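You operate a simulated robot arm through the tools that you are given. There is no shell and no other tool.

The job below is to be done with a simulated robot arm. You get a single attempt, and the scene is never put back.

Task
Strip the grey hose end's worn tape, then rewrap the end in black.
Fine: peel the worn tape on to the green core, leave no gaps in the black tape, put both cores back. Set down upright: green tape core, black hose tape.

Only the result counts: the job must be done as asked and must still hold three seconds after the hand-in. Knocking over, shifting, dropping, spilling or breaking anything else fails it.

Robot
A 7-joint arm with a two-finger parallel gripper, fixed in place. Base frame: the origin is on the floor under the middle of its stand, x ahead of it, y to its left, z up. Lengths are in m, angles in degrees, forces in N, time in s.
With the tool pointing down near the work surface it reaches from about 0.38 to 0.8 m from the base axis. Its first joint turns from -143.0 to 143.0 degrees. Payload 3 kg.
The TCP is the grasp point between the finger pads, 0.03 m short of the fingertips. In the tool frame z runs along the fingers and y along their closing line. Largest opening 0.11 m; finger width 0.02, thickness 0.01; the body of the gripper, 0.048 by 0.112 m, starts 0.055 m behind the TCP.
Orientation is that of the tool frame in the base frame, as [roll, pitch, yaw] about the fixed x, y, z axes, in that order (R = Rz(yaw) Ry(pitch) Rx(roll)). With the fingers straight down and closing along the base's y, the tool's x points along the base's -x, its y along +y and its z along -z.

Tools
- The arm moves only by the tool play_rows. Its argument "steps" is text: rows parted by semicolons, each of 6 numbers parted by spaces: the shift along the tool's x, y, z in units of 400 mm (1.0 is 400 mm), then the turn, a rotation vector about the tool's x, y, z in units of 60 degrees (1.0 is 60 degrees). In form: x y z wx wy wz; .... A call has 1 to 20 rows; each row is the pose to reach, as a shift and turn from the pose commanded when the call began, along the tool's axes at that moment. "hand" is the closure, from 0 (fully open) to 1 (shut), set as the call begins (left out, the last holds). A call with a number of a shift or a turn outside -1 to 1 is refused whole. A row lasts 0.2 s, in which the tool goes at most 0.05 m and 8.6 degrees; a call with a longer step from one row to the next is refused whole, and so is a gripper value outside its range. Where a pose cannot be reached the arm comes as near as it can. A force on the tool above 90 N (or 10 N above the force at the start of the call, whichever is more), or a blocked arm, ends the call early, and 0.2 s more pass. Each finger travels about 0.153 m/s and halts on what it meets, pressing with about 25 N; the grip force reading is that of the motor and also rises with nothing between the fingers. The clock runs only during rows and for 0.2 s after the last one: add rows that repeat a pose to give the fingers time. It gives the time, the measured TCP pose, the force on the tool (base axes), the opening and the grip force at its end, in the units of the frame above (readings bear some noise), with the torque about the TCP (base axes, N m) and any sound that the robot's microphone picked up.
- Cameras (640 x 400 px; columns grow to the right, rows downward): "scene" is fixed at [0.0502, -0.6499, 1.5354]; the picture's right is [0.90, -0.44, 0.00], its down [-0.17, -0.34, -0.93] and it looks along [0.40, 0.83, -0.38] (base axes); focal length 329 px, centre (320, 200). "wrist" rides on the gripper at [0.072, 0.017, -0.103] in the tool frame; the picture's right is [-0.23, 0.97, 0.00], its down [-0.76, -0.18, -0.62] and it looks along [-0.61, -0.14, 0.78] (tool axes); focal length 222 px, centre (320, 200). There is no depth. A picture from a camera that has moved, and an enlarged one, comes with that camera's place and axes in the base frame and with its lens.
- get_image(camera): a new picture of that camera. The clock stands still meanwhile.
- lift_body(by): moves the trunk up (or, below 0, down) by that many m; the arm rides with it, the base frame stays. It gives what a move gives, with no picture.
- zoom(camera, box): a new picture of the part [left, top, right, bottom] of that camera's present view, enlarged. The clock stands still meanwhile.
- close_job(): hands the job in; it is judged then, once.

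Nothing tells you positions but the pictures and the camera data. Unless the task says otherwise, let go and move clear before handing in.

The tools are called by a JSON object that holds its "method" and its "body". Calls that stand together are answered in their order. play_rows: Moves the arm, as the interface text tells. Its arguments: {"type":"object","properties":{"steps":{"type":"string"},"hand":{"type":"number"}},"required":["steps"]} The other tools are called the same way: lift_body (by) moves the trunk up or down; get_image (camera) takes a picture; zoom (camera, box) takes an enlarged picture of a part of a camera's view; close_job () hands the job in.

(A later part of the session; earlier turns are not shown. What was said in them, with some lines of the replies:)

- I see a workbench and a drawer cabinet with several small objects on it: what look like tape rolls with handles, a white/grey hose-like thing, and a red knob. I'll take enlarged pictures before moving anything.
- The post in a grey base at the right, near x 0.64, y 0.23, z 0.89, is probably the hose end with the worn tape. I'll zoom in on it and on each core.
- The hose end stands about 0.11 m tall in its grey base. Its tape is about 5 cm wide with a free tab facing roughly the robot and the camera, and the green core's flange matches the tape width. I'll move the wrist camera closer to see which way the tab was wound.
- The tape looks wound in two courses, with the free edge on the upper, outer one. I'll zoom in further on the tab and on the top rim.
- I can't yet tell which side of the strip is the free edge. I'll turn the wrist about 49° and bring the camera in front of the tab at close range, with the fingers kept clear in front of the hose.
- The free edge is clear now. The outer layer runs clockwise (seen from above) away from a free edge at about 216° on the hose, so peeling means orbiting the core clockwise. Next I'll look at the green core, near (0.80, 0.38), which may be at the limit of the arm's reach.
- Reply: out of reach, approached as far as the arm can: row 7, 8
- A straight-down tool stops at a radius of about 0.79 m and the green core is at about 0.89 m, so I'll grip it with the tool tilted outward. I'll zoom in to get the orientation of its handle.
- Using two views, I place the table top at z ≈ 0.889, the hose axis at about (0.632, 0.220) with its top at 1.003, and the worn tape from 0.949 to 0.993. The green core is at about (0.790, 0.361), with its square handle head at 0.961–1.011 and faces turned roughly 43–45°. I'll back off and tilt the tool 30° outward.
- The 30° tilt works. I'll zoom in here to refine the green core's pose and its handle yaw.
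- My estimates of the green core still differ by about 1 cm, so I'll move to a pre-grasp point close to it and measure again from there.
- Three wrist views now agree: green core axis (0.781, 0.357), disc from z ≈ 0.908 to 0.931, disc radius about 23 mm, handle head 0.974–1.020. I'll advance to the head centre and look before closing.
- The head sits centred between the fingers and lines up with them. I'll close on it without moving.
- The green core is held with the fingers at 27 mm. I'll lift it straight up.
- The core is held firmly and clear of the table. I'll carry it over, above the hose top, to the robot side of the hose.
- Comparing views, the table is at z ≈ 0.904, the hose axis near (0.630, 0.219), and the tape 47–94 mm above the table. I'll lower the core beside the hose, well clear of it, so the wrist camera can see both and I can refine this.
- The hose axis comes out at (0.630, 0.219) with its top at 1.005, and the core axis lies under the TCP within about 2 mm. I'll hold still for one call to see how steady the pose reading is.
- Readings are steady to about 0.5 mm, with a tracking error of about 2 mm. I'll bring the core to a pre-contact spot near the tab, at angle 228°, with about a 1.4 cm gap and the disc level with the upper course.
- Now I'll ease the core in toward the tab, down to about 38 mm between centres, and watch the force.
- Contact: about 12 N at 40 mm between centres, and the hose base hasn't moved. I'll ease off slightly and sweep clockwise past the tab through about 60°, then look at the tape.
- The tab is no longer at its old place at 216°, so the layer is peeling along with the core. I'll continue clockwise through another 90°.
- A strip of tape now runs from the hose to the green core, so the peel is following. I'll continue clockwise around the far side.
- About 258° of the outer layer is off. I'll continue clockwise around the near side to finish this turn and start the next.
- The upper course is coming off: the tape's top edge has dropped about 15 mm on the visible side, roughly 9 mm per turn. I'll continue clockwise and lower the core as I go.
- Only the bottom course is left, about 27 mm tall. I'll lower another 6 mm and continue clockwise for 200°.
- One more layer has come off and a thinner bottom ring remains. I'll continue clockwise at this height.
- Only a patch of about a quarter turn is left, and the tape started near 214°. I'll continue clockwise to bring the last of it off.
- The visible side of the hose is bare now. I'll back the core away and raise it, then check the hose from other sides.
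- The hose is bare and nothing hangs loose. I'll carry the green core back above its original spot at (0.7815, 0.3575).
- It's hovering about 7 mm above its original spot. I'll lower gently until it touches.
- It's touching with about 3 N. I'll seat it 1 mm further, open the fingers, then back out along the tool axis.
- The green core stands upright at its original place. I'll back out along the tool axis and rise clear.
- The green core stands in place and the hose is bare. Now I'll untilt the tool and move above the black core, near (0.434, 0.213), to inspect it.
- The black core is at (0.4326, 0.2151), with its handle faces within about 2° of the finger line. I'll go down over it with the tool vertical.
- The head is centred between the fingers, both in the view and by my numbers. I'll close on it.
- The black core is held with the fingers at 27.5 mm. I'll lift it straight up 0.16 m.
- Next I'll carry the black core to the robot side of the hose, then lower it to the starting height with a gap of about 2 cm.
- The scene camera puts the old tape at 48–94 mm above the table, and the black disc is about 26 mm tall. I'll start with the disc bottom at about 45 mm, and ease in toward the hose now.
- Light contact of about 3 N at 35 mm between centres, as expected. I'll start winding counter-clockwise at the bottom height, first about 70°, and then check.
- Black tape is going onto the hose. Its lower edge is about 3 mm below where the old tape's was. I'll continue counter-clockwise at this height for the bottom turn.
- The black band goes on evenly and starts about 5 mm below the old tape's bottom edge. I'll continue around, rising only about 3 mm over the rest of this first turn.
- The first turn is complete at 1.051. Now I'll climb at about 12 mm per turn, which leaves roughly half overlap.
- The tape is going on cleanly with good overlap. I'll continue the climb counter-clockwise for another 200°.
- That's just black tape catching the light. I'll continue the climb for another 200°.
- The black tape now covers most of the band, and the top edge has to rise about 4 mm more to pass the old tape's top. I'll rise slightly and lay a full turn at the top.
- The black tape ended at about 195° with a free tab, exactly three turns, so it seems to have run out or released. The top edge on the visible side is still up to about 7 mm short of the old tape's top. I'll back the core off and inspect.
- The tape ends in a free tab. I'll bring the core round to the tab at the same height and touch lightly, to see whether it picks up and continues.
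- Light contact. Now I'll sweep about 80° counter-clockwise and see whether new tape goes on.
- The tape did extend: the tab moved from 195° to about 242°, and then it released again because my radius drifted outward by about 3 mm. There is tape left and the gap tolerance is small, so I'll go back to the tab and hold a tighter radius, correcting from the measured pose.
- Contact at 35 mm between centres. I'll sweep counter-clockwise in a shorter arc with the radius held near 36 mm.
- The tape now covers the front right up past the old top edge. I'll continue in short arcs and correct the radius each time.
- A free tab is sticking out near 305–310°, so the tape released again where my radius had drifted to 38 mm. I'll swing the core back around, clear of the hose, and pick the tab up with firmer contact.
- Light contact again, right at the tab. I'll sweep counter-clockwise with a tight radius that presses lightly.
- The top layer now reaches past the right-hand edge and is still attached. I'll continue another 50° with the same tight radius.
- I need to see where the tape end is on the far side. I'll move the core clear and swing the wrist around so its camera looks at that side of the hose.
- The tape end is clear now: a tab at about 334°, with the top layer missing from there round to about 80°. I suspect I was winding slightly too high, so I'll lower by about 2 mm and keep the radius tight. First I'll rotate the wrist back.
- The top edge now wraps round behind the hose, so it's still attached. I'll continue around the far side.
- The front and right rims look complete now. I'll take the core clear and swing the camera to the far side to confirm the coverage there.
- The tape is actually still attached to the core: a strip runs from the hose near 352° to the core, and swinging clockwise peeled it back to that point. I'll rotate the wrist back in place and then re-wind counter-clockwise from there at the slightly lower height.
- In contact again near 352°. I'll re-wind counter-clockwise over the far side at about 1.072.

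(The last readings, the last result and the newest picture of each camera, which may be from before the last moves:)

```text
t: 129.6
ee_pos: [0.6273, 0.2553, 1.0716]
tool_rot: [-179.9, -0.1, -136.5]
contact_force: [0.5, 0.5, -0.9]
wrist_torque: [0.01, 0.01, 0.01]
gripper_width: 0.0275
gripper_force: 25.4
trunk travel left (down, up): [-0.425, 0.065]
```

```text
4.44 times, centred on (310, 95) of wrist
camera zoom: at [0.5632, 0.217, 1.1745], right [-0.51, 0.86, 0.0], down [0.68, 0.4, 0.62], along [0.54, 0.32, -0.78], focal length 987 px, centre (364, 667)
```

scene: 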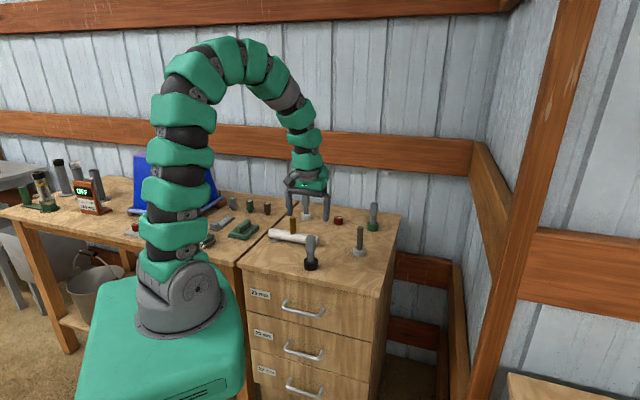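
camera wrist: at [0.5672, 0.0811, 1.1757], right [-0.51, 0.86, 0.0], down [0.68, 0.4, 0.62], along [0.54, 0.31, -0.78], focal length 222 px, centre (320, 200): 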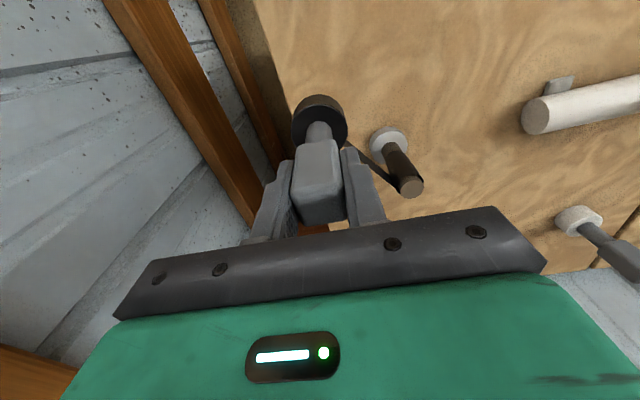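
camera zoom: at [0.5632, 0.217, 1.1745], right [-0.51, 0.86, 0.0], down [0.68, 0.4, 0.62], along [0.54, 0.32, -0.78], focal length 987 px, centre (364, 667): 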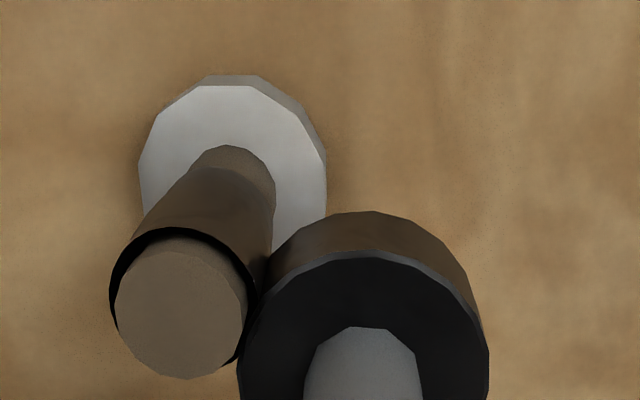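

I'll back the core off slightly here to see whether the strip is still attached.

{"method": "play_rows", "body": {"steps": "-0.014 0.0158 0 0 0 0; -0.028 0.0316 0 0 0 0; -0.028 0.0316 0 0 0 0"}}

{"method": "zoom", "body": {"camera": "scene", "box": [352, 228, 368, 250]}}

{"method": "zoom", "body": {"camera": "wrist", "box": [260, 50, 340, 140]}}

```text
t: 130.4
ee_pos: [0.6275, 0.2726, 1.071]
tool_rot: [-180.0, 0.0, -136.4]
contact_force: [-0.7, -0.2, -1.4]
wrist_torque: [0.04, -0.02, 0.0]
gripper_width: 0.0279
gripper_force: 24.3
trunk travel left (down, up): [-0.425, 0.065]
```

```text
16.00 times, centred on (360, 239) of scene
camera zoom: at [0.0502, -0.6499, 1.5354], right [0.9, -0.44, 0.0], down [-0.17, -0.34, -0.93], along [0.4, 0.83, -0.38], focal length 5259 px, centre (-320, -424)
```

zoom: 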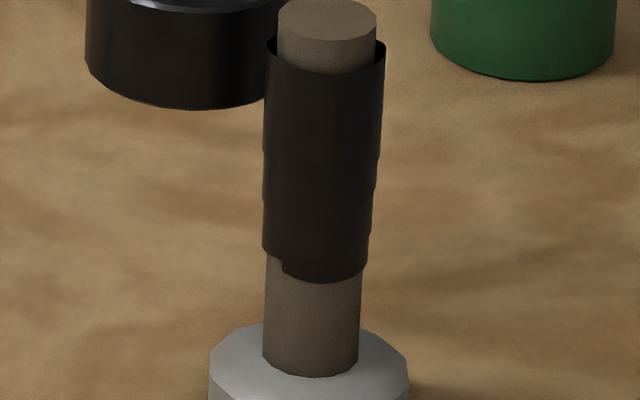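

```text
4.44 times, centred on (300, 95) of wrist
camera zoom: at [0.5634, 0.2343, 1.1735], right [-0.51, 0.86, 0.0], down [0.67, 0.4, 0.62], along [0.54, 0.32, -0.78], focal length 987 px, centre (409, 667)
```

zoom: 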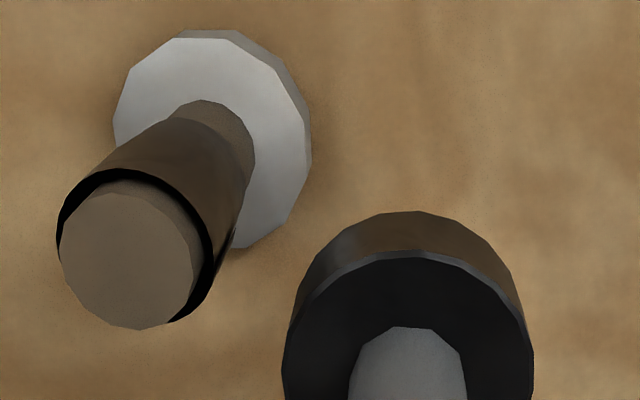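

It has come off the core again: no strip this time. I'll swing round to view the far side and find the tab.

{"method": "play_rows", "body": {"steps": "0.0846 0.0446 0 0 0 0; 0.1827 0.0104 0 0 0 0; 0.2386 -0.0918 0 0 0 0; 0.2356 -0.2155 0 0 0 0; 0.1831 -0.3283 0 0 0 0; 0.1831 -0.3283 0 0 0 -0.125; 0.1831 -0.3283 0 0 0 -0.25; 0.1831 -0.3283 0 0 0 -0.375; 0.1831 -0.3283 0 0 0 -0.5; 0.1831 -0.3283 0 0 0 -0.625; 0.1831 -0.3283 0 0 0 -0.75; 0.1831 -0.3283 0 0 0 -0.875; 0.1831 -0.3283 0 0 0 -1"}}

{"method": "play_rows", "body": {"steps": "0 0 0 0 0 -0.125; 0 0 0 0 0 -0.25; 0 0 0 0 0 -0.375; 0 0 0 0 0 -0.5; 0 0 0 0 0 -0.625; 0 0 0 0 0 -0.75; 0 0 0 0 0 -0.875; 0 0 0 0 0 -1; 0 0 0 0 0 -1"}}

{"method": "get_image", "body": {"camera": "wrist"}}

{"method": "zoom", "body": {"camera": "scene", "box": [352, 228, 368, 250]}}

```text
t: 133.2
ee_pos: [0.6649, 0.1252, 1.0702]
tool_rot: [-180.0, -0.1, -76.3]
contact_force: [0.9, 0.2, -1.1]
wrist_torque: [-0.01, 0.03, 0.0]
gripper_width: 0.0274
gripper_force: 25.0
trunk travel left (down, up): [-0.425, 0.065]
```

```text
t: 135.2
ee_pos: [0.6648, 0.125, 1.0715]
tool_rot: [180.0, 0.0, -16.5]
contact_force: [0.8, 0.2, -1.5]
wrist_torque: [0.0, 0.0, 0.0]
gripper_width: 0.0276
gripper_force: 24.9
trunk travel left (down, up): [-0.425, 0.065]
```

```text
taken
camera wrist: at [0.7298, 0.0889, 1.1746], right [-0.49, -0.87, 0.0], down [-0.68, 0.38, 0.62], along [-0.54, 0.31, -0.78], focal length 222 px, centre (320, 200)
```

wrist: 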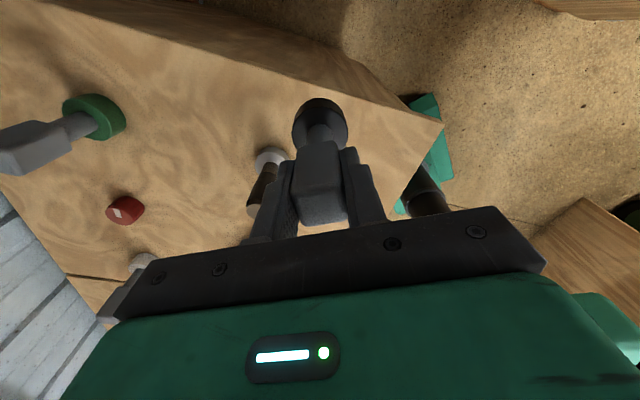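

```text
16.00 times, centred on (360, 239) of scene
camera zoom: at [0.0502, -0.6499, 1.5354], right [0.9, -0.44, 0.0], down [-0.17, -0.34, -0.93], along [0.4, 0.83, -0.38], focal length 5259 px, centre (-320, -424)
```

zoom: 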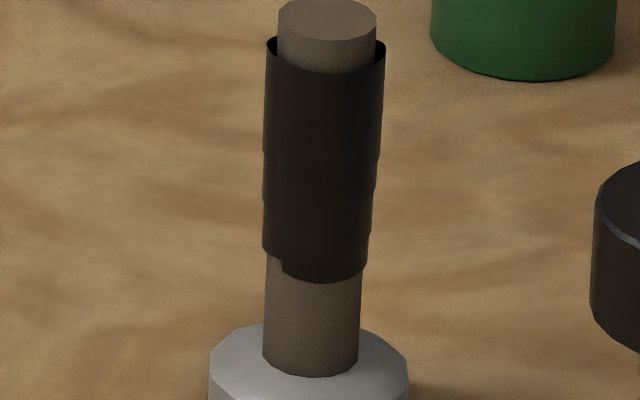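

{"method": "zoom", "body": {"camera": "wrist", "box": [240, 140, 300, 220]}}

{"method": "zoom", "body": {"camera": "wrist", "box": [240, 165, 280, 220]}}

```text
5.00 times, centred on (270, 180) of wrist
camera zoom: at [0.7298, 0.0889, 1.1746], right [-0.49, -0.87, 0.0], down [-0.68, 0.38, 0.62], along [-0.54, 0.31, -0.78], focal length 1111 px, centre (570, 300)
```

zoom: 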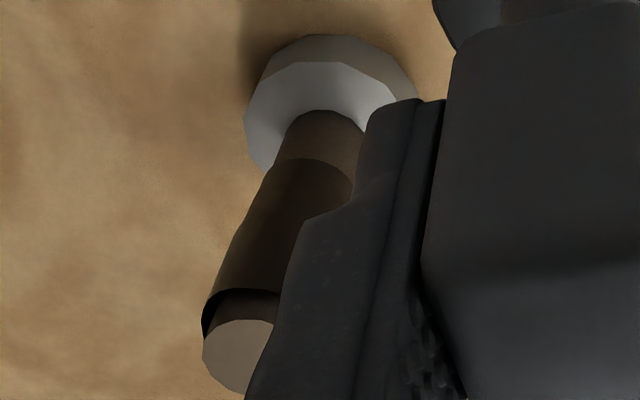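

```text
7.27 times, centred on (260, 192) of wrist
camera zoom: at [0.7298, 0.0889, 1.1746], right [-0.49, -0.87, 0.0], down [-0.68, 0.38, 0.62], along [-0.54, 0.31, -0.78], focal length 1615 px, centre (756, 254)
```

zoom: 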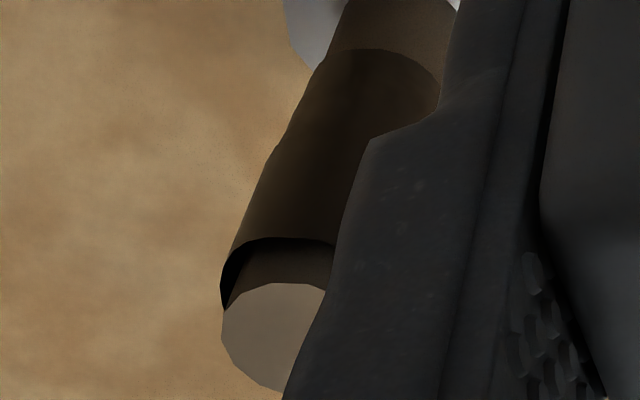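

{"method": "play_rows", "body": {"steps": "0.0138 -0.0928 0 0 0 0; 0.0275 -0.1855 0 0 0 0; 0.0413 -0.2783 0 0 0 0; 0.055 -0.371 0 0 0 0; 0.055 -0.371 0 0 0 0"}}

{"method": "get_image", "body": {"camera": "wrist"}}

{"method": "zoom", "body": {"camera": "wrist", "box": [370, 130, 430, 210]}}

```text
t: 136.4
ee_pos: [0.7258, 0.2624, 1.0702]
tool_rot: [179.9, 0.2, -16.4]
contact_force: [-0.2, -0.5, -0.7]
wrist_torque: [0.01, 0.02, -0.01]
gripper_width: 0.0275
gripper_force: 25.1
trunk travel left (down, up): [-0.425, 0.065]
```

```text
taken
camera wrist: at [0.7907, 0.2259, 1.1732], right [-0.49, -0.87, 0.0], down [-0.68, 0.39, 0.62], along [-0.54, 0.31, -0.78], focal length 222 px, centre (320, 200)
```

wrist: 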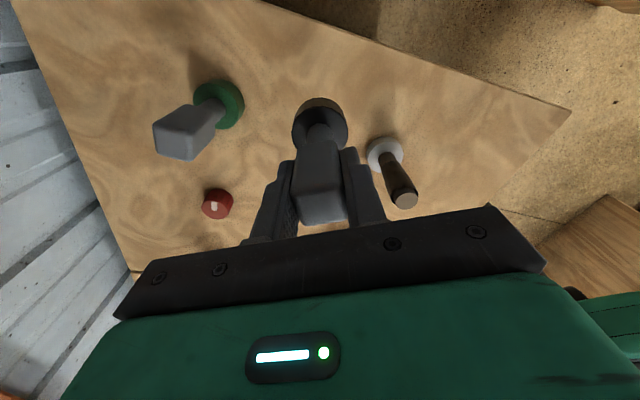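

```text
5.00 times, centred on (400, 170) of wrist
camera zoom: at [0.7907, 0.2259, 1.1732], right [-0.49, -0.87, 0.0], down [-0.68, 0.39, 0.62], along [-0.54, 0.31, -0.78], focal length 1111 px, centre (-80, 350)
```

zoom: 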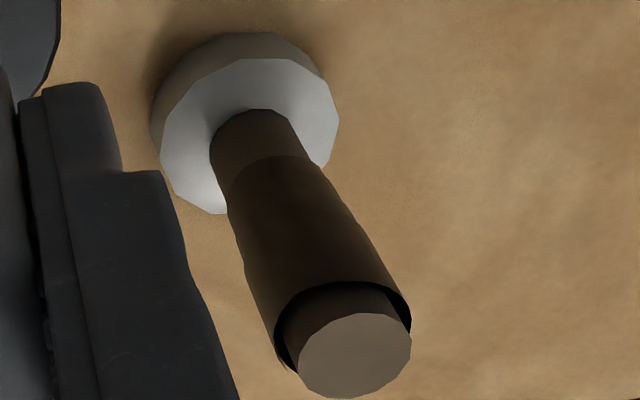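

{"method": "zoom", "body": {"camera": "wrist", "box": [382, 165, 422, 215]}}

{"method": "zoom", "body": {"camera": "wrist", "box": [375, 150, 415, 195]}}

```text
8.00 times, centred on (402, 190) of wrist
camera zoom: at [0.7907, 0.2259, 1.1732], right [-0.49, -0.87, 0.0], down [-0.68, 0.39, 0.62], along [-0.54, 0.31, -0.78], focal length 1777 px, centre (-336, 280)
```

zoom: 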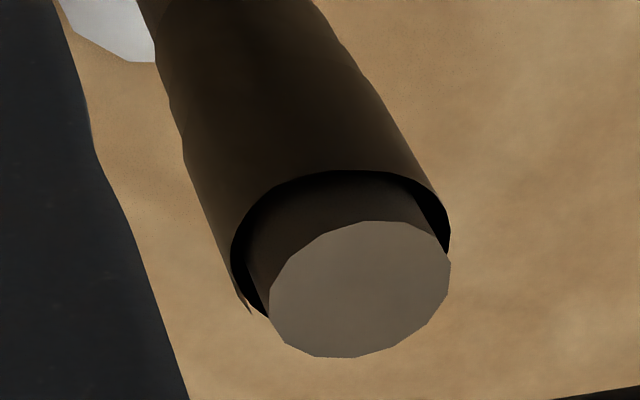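

```text
8.89 times, centred on (395, 172) of wrist
camera zoom: at [0.7907, 0.2259, 1.1732], right [-0.49, -0.87, 0.0], down [-0.68, 0.39, 0.62], along [-0.54, 0.31, -0.78], focal length 1974 px, centre (-347, 444)
```

zoom: 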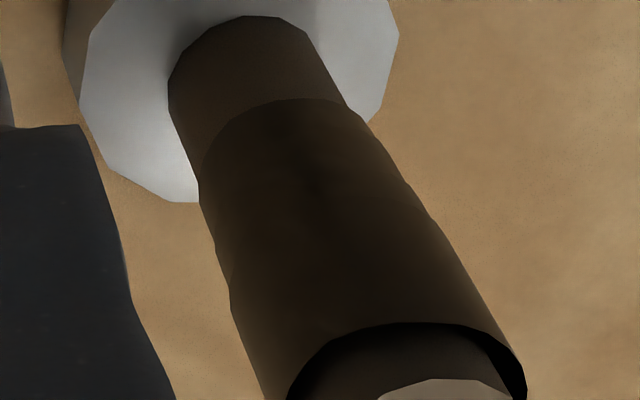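

From the far side the black tape is complete and even, with the end tab lying at about 90° and nothing tied to the core. Now I'll raise the core clear, turn the wrist back, and return the core to its place.

{"method": "play_rows", "body": {"steps": "-0.0736 -0.0159 -0.0563 0 0 0; -0.1472 -0.0318 -0.1125 0 0 0; -0.2208 -0.0476 -0.1688 0 0 0; -0.2944 -0.0635 -0.225 0 0 0; -0.2944 -0.0635 -0.225 0 0 0.125; -0.2944 -0.0635 -0.225 0 0 0.25; -0.2944 -0.0635 -0.225 0 0 0.375; -0.2944 -0.0635 -0.225 0 0 0.5; -0.2944 -0.0635 -0.225 0 0 0.625; -0.2944 -0.0635 -0.225 0 0 0.75; -0.2944 -0.0635 -0.225 0 0 0.875; -0.2944 -0.0635 -0.225 0 0 1"}}

{"method": "play_rows", "body": {"steps": "0 0 0 0 0 0.125; 0 0 0 0 0 0.25; 0 0 0 0 0 0.375; 0 0 0 0 0 0.5; 0 0 0 0 0 0.625; 0 0 0 0 0 0.75; 0 0 0 0 0 0.875; 0 0 0 0 0 1; 0 0 0 0 0 1"}}

{"method": "zoom", "body": {"camera": "scene", "box": [300, 160, 420, 270]}}

{"method": "get_image", "body": {"camera": "wrist"}}

```text
t: 139.0
ee_pos: [0.621, 0.3189, 1.1614]
tool_rot: [179.9, 0.1, -76.7]
contact_force: [-0.2, 0.1, -0.9]
wrist_torque: [-0.02, 0.01, -0.02]
gripper_width: 0.0277
gripper_force: 24.9
trunk travel left (down, up): [-0.425, 0.065]
```

```text
t: 141.0
ee_pos: [0.6223, 0.3202, 1.1611]
tool_rot: [180.0, 0.1, -136.5]
contact_force: [-0.3, -0.3, -0.6]
wrist_torque: [0.05, -0.01, 0.01]
gripper_width: 0.0277
gripper_force: 24.9
trunk travel left (down, up): [-0.425, 0.065]
```

```text
3.64 times, centred on (360, 215) of scene
camera zoom: at [0.0502, -0.6499, 1.5354], right [0.9, -0.44, 0.0], down [-0.17, -0.34, -0.93], along [0.4, 0.83, -0.38], focal length 1195 px, centre (174, 146)
```

zoom: 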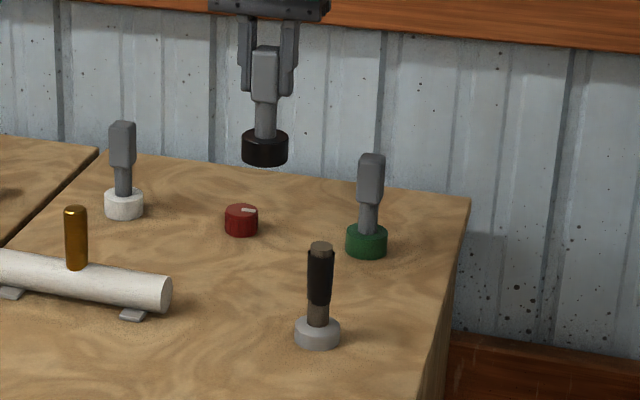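

```text
taken
camera wrist: at [0.5578, 0.2821, 1.2636], right [-0.51, 0.86, 0.0], down [0.68, 0.4, 0.62], along [0.54, 0.31, -0.78], focal length 222 px, centre (320, 200)
```

wrist: 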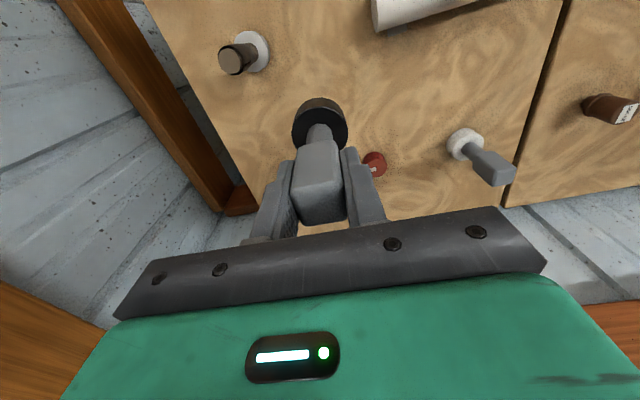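

{"method": "zoom", "body": {"camera": "wrist", "box": [205, 20, 285, 85]}}

{"method": "zoom", "body": {"camera": "scene", "box": [352, 228, 368, 250]}}

```text
6.15 times, centred on (245, 52) of wrist
camera zoom: at [0.5578, 0.2821, 1.2636], right [-0.51, 0.86, 0.0], down [0.68, 0.4, 0.62], along [0.54, 0.31, -0.78], focal length 1367 px, centre (782, 1108)
```

zoom: 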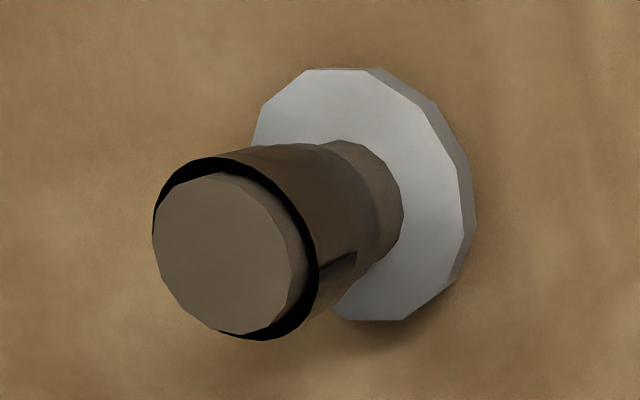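

```text
16.00 times, centred on (360, 239) of scene
camera zoom: at [0.0502, -0.6499, 1.5354], right [0.9, -0.44, 0.0], down [-0.17, -0.34, -0.93], along [0.4, 0.83, -0.38], focal length 5259 px, centre (-320, -424)
```

zoom: 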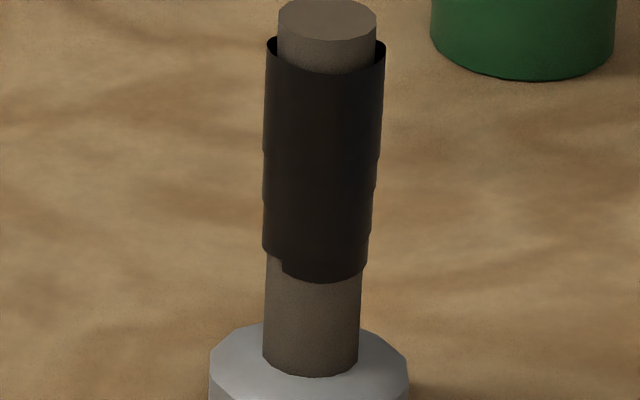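

The wrap looks complete from every side, with a tidy end tab. I'll carry the black core to above its original spot at (0.4345, 0.2165).

{"method": "play_rows", "body": {"steps": "0.1038 0.0272 0 0 0 0; 0.2075 0.0544 0 0 0 0; 0.3113 0.0816 0 0 0 0; 0.415 0.1088 0 0 0 0; 0.5188 0.136 0 0 0 0; 0.5188 0.136 0 0 0 0; 0.5188 0.136 0 0 0 0"}}

{"method": "zoom", "body": {"camera": "scene", "box": [270, 170, 390, 280]}}

```text
t: 142.6
ee_pos: [0.4325, 0.2179, 1.1582]
tool_rot: [180.0, 0.0, -136.3]
contact_force: [0.0, -0.1, -0.9]
wrist_torque: [0.0, -0.01, -0.01]
gripper_width: 0.0276
gripper_force: 24.9
trunk travel left (down, up): [-0.425, 0.065]
```

```text
3.64 times, centred on (330, 225) of scene
camera zoom: at [0.0502, -0.6499, 1.5354], right [0.9, -0.44, 0.0], down [-0.17, -0.34, -0.93], along [0.4, 0.83, -0.38], focal length 1195 px, centre (284, 109)
```

zoom: 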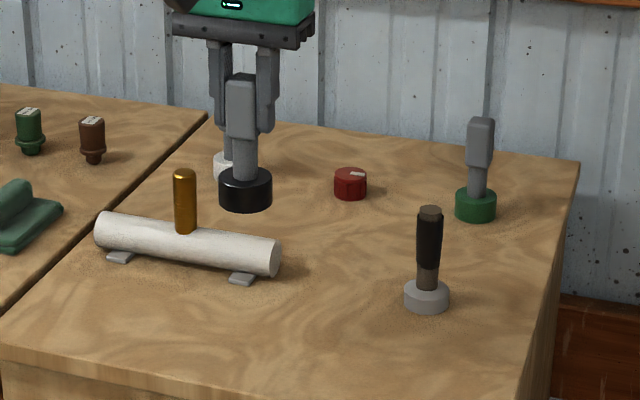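

{"method": "play_rows", "body": {"steps": "-0.0012 -0.006 0.1 0 0 0; -0.0012 -0.006 0.2 0 0 0; -0.0012 -0.006 0.3 0 0 0; -0.0012 -0.006 0.35 0 0 0; -0.0012 -0.006 0.375 0 0 0; -0.0012 -0.006 0.375 0 0 0"}}

{"method": "zoom", "body": {"camera": "scene", "box": [285, 225, 345, 275]}}

```text
t: 144.0
ee_pos: [0.4347, 0.2165, 1.0104]
tool_rot: [180.0, 0.1, -136.4]
contact_force: [-0.3, -0.3, -2.0]
wrist_torque: [0.0, 0.01, 0.02]
gripper_width: 0.0274
gripper_force: 24.6
trunk travel left (down, up): [-0.425, 0.065]
```

```text
8.00 times, centred on (315, 250) of scene
camera zoom: at [0.0502, -0.6499, 1.5354], right [0.9, -0.44, 0.0], down [-0.17, -0.34, -0.93], along [0.4, 0.83, -0.38], focal length 2629 px, centre (360, -200)
```

zoom: 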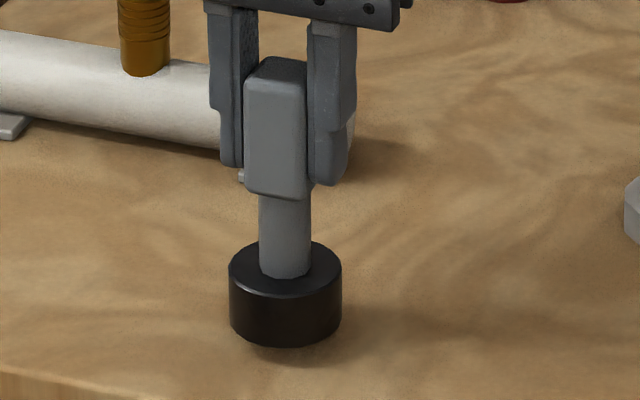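

It's hovering about 9 mm above its original spot and aligned. I'll lower gently to contact.

{"method": "play_rows", "body": {"steps": "0 0 0.01 0 0 0; 0 0 0.019 0 0 0; 0 0 0.0225 0 0 0; 0 0 0.0225 0 0 0"}}

{"method": "zoom", "body": {"camera": "scene", "box": [285, 225, 345, 275]}}

```text
t: 145.0
ee_pos: [0.4348, 0.2151, 1.0028]
tool_rot: [180.0, 0.0, -136.4]
contact_force: [0.5, -0.2, -1.0]
wrist_torque: [0.01, 0.0, 0.02]
gripper_width: 0.0271
gripper_force: 25.2
trunk travel left (down, up): [-0.425, 0.065]
```

```text
8.00 times, centred on (315, 250) of scene
camera zoom: at [0.0502, -0.6499, 1.5354], right [0.9, -0.44, 0.0], down [-0.17, -0.34, -0.93], along [0.4, 0.83, -0.38], focal length 2629 px, centre (360, -200)
```

zoom: 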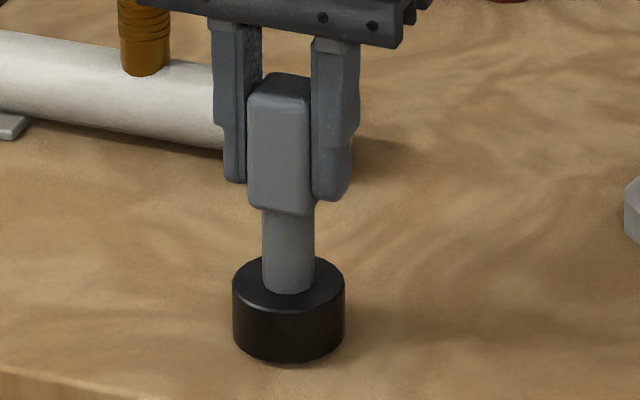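

{"method": "play_rows", "body": {"steps": "0 0 0.0025 0 0 0; 0 0 0.005 0 0 0; 0 0 0.005 0 0 0"}}

```text
t: 145.8
ee_pos: [0.4351, 0.2151, 1.0012]
tool_rot: [180.0, 0.1, -136.3]
contact_force: [0.8, 0.0, 10.4]
wrist_torque: [0.05, -0.2, -0.01]
gripper_width: 0.0276
gripper_force: 24.8
trunk travel left (down, up): [-0.425, 0.065]
```

It's seated on the table at the same TCP height as when I grasped it. I'll open the fingers.

{"method": "play_rows", "body": {"steps": "0 0 -0.001 0 0 0; 0 0 -0.001 0 0 0; 0 0 -0.001 0 0 0; 0 0 -0.001 0 0 0", "hand": 0}}

{"method": "get_image", "body": {"camera": "wrist"}}

{"method": "zoom", "body": {"camera": "scene", "box": [285, 225, 345, 275]}}

```text
t: 146.8
ee_pos: [0.4355, 0.2141, 1.0008]
tool_rot: [180.0, 0.0, -136.3]
contact_force: [-0.3, 0.1, 1.0]
wrist_torque: [0.02, 0.01, 0.01]
gripper_width: 0.1102
gripper_force: 0.0
trunk travel left (down, up): [-0.425, 0.065]
```

```text
taken
camera wrist: at [0.372, 0.1766, 1.1039], right [-0.51, 0.86, 0.0], down [0.67, 0.4, 0.62], along [0.54, 0.32, -0.78], focal length 222 px, centre (320, 200)
```

wrist: 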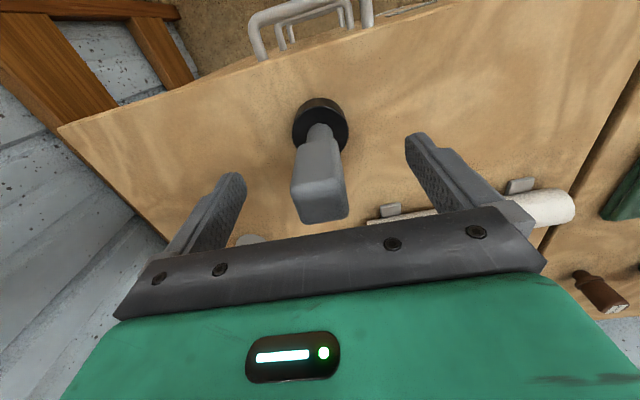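

```text
8.00 times, centred on (315, 250) of scene
camera zoom: at [0.0502, -0.6499, 1.5354], right [0.9, -0.44, 0.0], down [-0.17, -0.34, -0.93], along [0.4, 0.83, -0.38], focal length 2629 px, centre (360, -200)
```

zoom: 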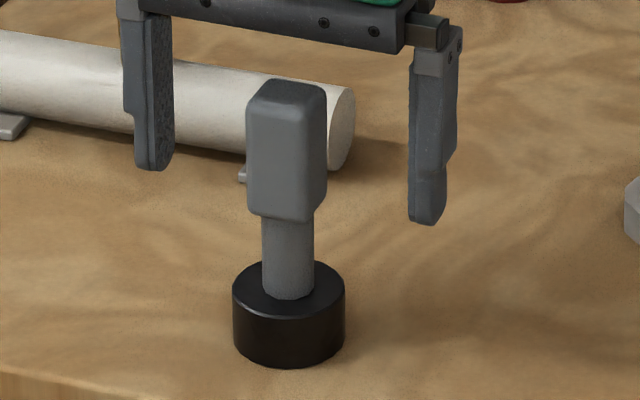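

The black core stands upright in its original place. I'll retreat straight up and then check everything.

{"method": "play_rows", "body": {"steps": "0 0 -0.1 0 0 0; 0 0 -0.2 0 0 0; 0 0 -0.3 0 0 0; 0 0 -0.4 0 0 0; 0 0 -0.5 0 0 0; 0 0 -0.5 0 0 0"}}

{"method": "get_image", "body": {"camera": "scene"}}

{"method": "zoom", "body": {"camera": "scene", "box": [220, 170, 420, 295]}}

{"method": "zoom", "body": {"camera": "scene", "box": [352, 228, 368, 250]}}

{"method": "zoom", "body": {"camera": "scene", "box": [350, 190, 400, 240]}}

```text
t: 148.2
ee_pos: [0.435, 0.2147, 1.2013]
tool_rot: [180.0, -0.1, -136.4]
contact_force: [0.0, 0.6, 0.1]
wrist_torque: [-0.01, -0.02, -0.01]
gripper_width: 0.1099
gripper_force: 0.1
trunk travel left (down, up): [-0.425, 0.065]
```

```text
taken
```

scene: 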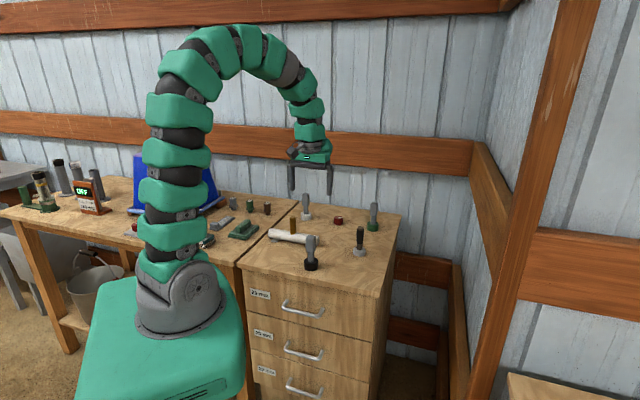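

```text
3.20 times, centred on (320, 232) of scene
camera zoom: at [0.0502, -0.6499, 1.5354], right [0.9, -0.44, 0.0], down [-0.17, -0.34, -0.93], along [0.4, 0.83, -0.38], focal length 1052 px, centre (320, 96)
```

zoom: 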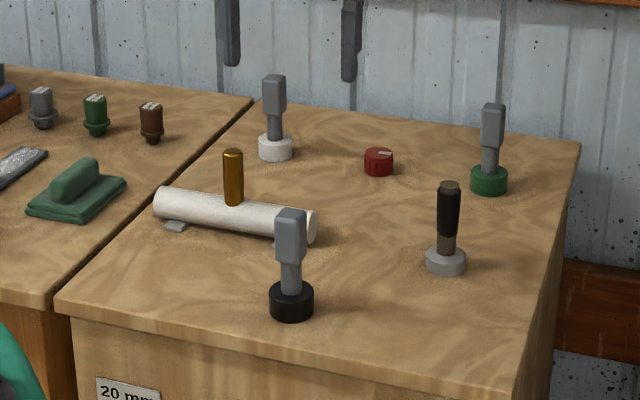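

```text
16.00 times, centred on (360, 239) of scene
camera zoom: at [0.0502, -0.6499, 1.5354], right [0.9, -0.44, 0.0], down [-0.17, -0.34, -0.93], along [0.4, 0.83, -0.38], focal length 5259 px, centre (-320, -424)
```

zoom: 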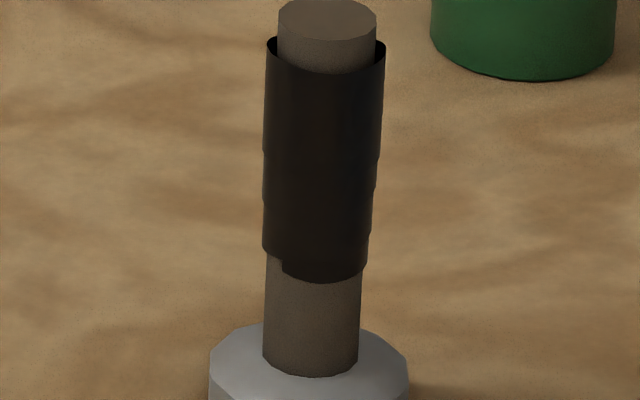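

```text
8.00 times, centred on (375, 215) of scene
camera zoom: at [0.0502, -0.6499, 1.5354], right [0.9, -0.44, 0.0], down [-0.17, -0.34, -0.93], along [0.4, 0.83, -0.38], focal length 2629 px, centre (-120, 80)
```

zoom: 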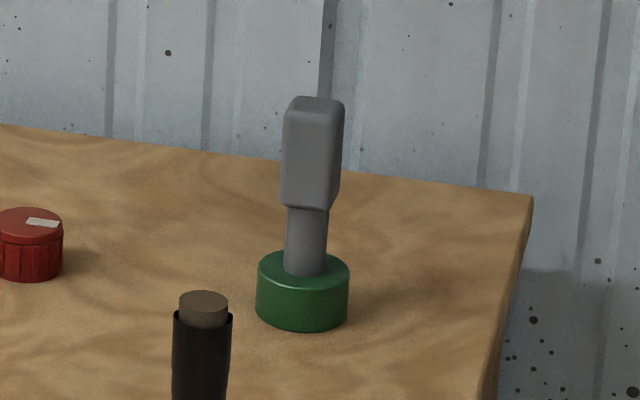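

Everything stands as before and the hose is wrapped. I'll take a last close look at the hose's robot side from here.

{"method": "get_image", "body": {"camera": "wrist"}}

{"method": "zoom", "body": {"camera": "wrist", "box": [230, 130, 330, 230]}}

```text
taken
camera wrist: at [0.3722, 0.1767, 1.3034], right [-0.51, 0.86, 0.0], down [0.68, 0.4, 0.62], along [0.54, 0.32, -0.78], focal length 222 px, centre (320, 200)
```

wrist: 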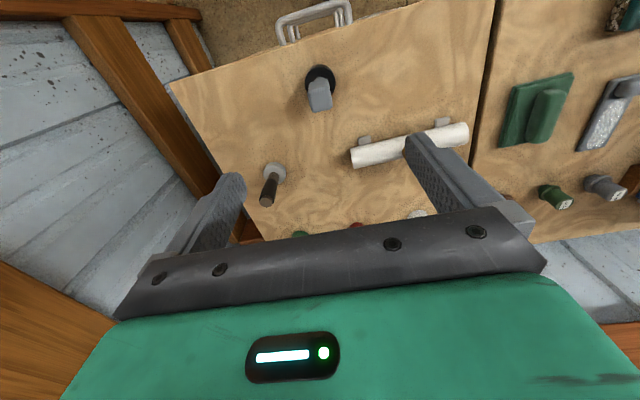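

```text
4.00 times, centred on (280, 180) of wrist
camera zoom: at [0.3722, 0.1767, 1.3034], right [-0.51, 0.86, 0.0], down [0.68, 0.4, 0.62], along [0.54, 0.32, -0.78], focal length 888 px, centre (480, 280)
```

zoom: 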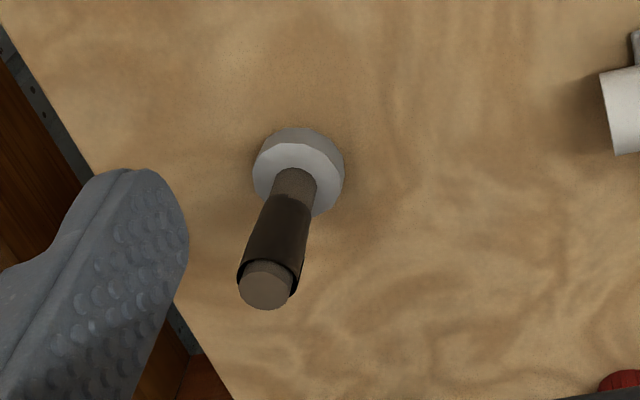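

{"method": "zoom", "body": {"camera": "wrist", "box": [250, 155, 290, 210]}}

{"method": "zoom", "body": {"camera": "wrist", "box": [256, 172, 284, 200]}}

```text
7.27 times, centred on (270, 182) of wrist
camera zoom: at [0.3722, 0.1767, 1.3034], right [-0.51, 0.86, 0.0], down [0.68, 0.4, 0.62], along [0.54, 0.32, -0.78], focal length 1615 px, centre (684, 327)
```

zoom: 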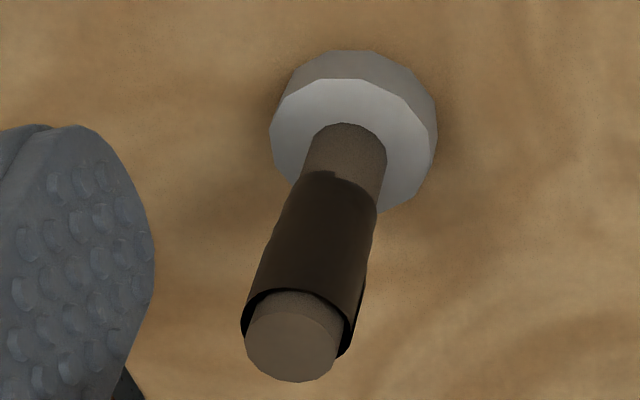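

```text
14.29 times, centred on (270, 186) of wrist
camera zoom: at [0.3722, 0.1767, 1.3034], right [-0.51, 0.86, 0.0], down [0.68, 0.4, 0.62], along [0.54, 0.32, -0.78], focal length 3173 px, centre (1034, 400)
```

zoom: 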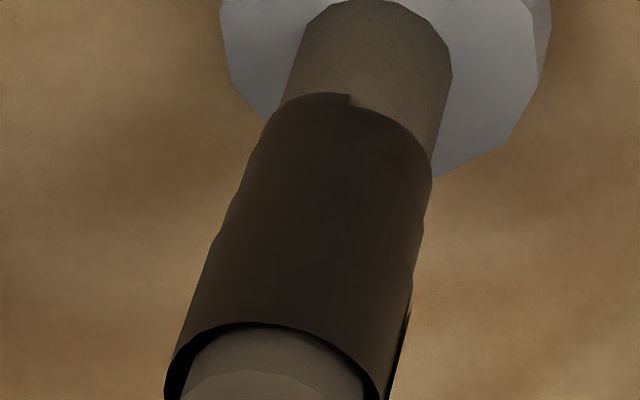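

The robot side is covered as well: the black wrap is continuous all round with only a small overlap step at its lower start. Both cores stand upright in their places, nothing else has moved and the hand is clear, so I'm handing in.

{"method": "close_job", "body": {}}

```text
The job is handed in.
```

The grey hose end is stripped of its worn tape and rewrapped in black. Both cores are upright within about 2 mm of where they started. I've handed the job in, and no verdict has come back yet.

- **Worn tape:** it came off in about three turns, wound onto the green core. The hose was bare when I checked it afterwards.
- **Black wrap:** it covers the whole band the worn tape had, with overlapping turns and no gaps seen from any side. It extends about 1 mm past the old lower edge at its narrowest, and about 1–3 mm past the old top edge. A small free tab is left at about 90°, on the left side of the hose as the robot sees it.
- **Re-joins:** near the top the black tape came off the core several times, and once the far side partly peeled back. Each time I picked up the loose end and wound on from there. The finished wrap looks continuous.
- **Everything else:** in the last scene picture the other items stand where they were at the start, and the hand is clear.
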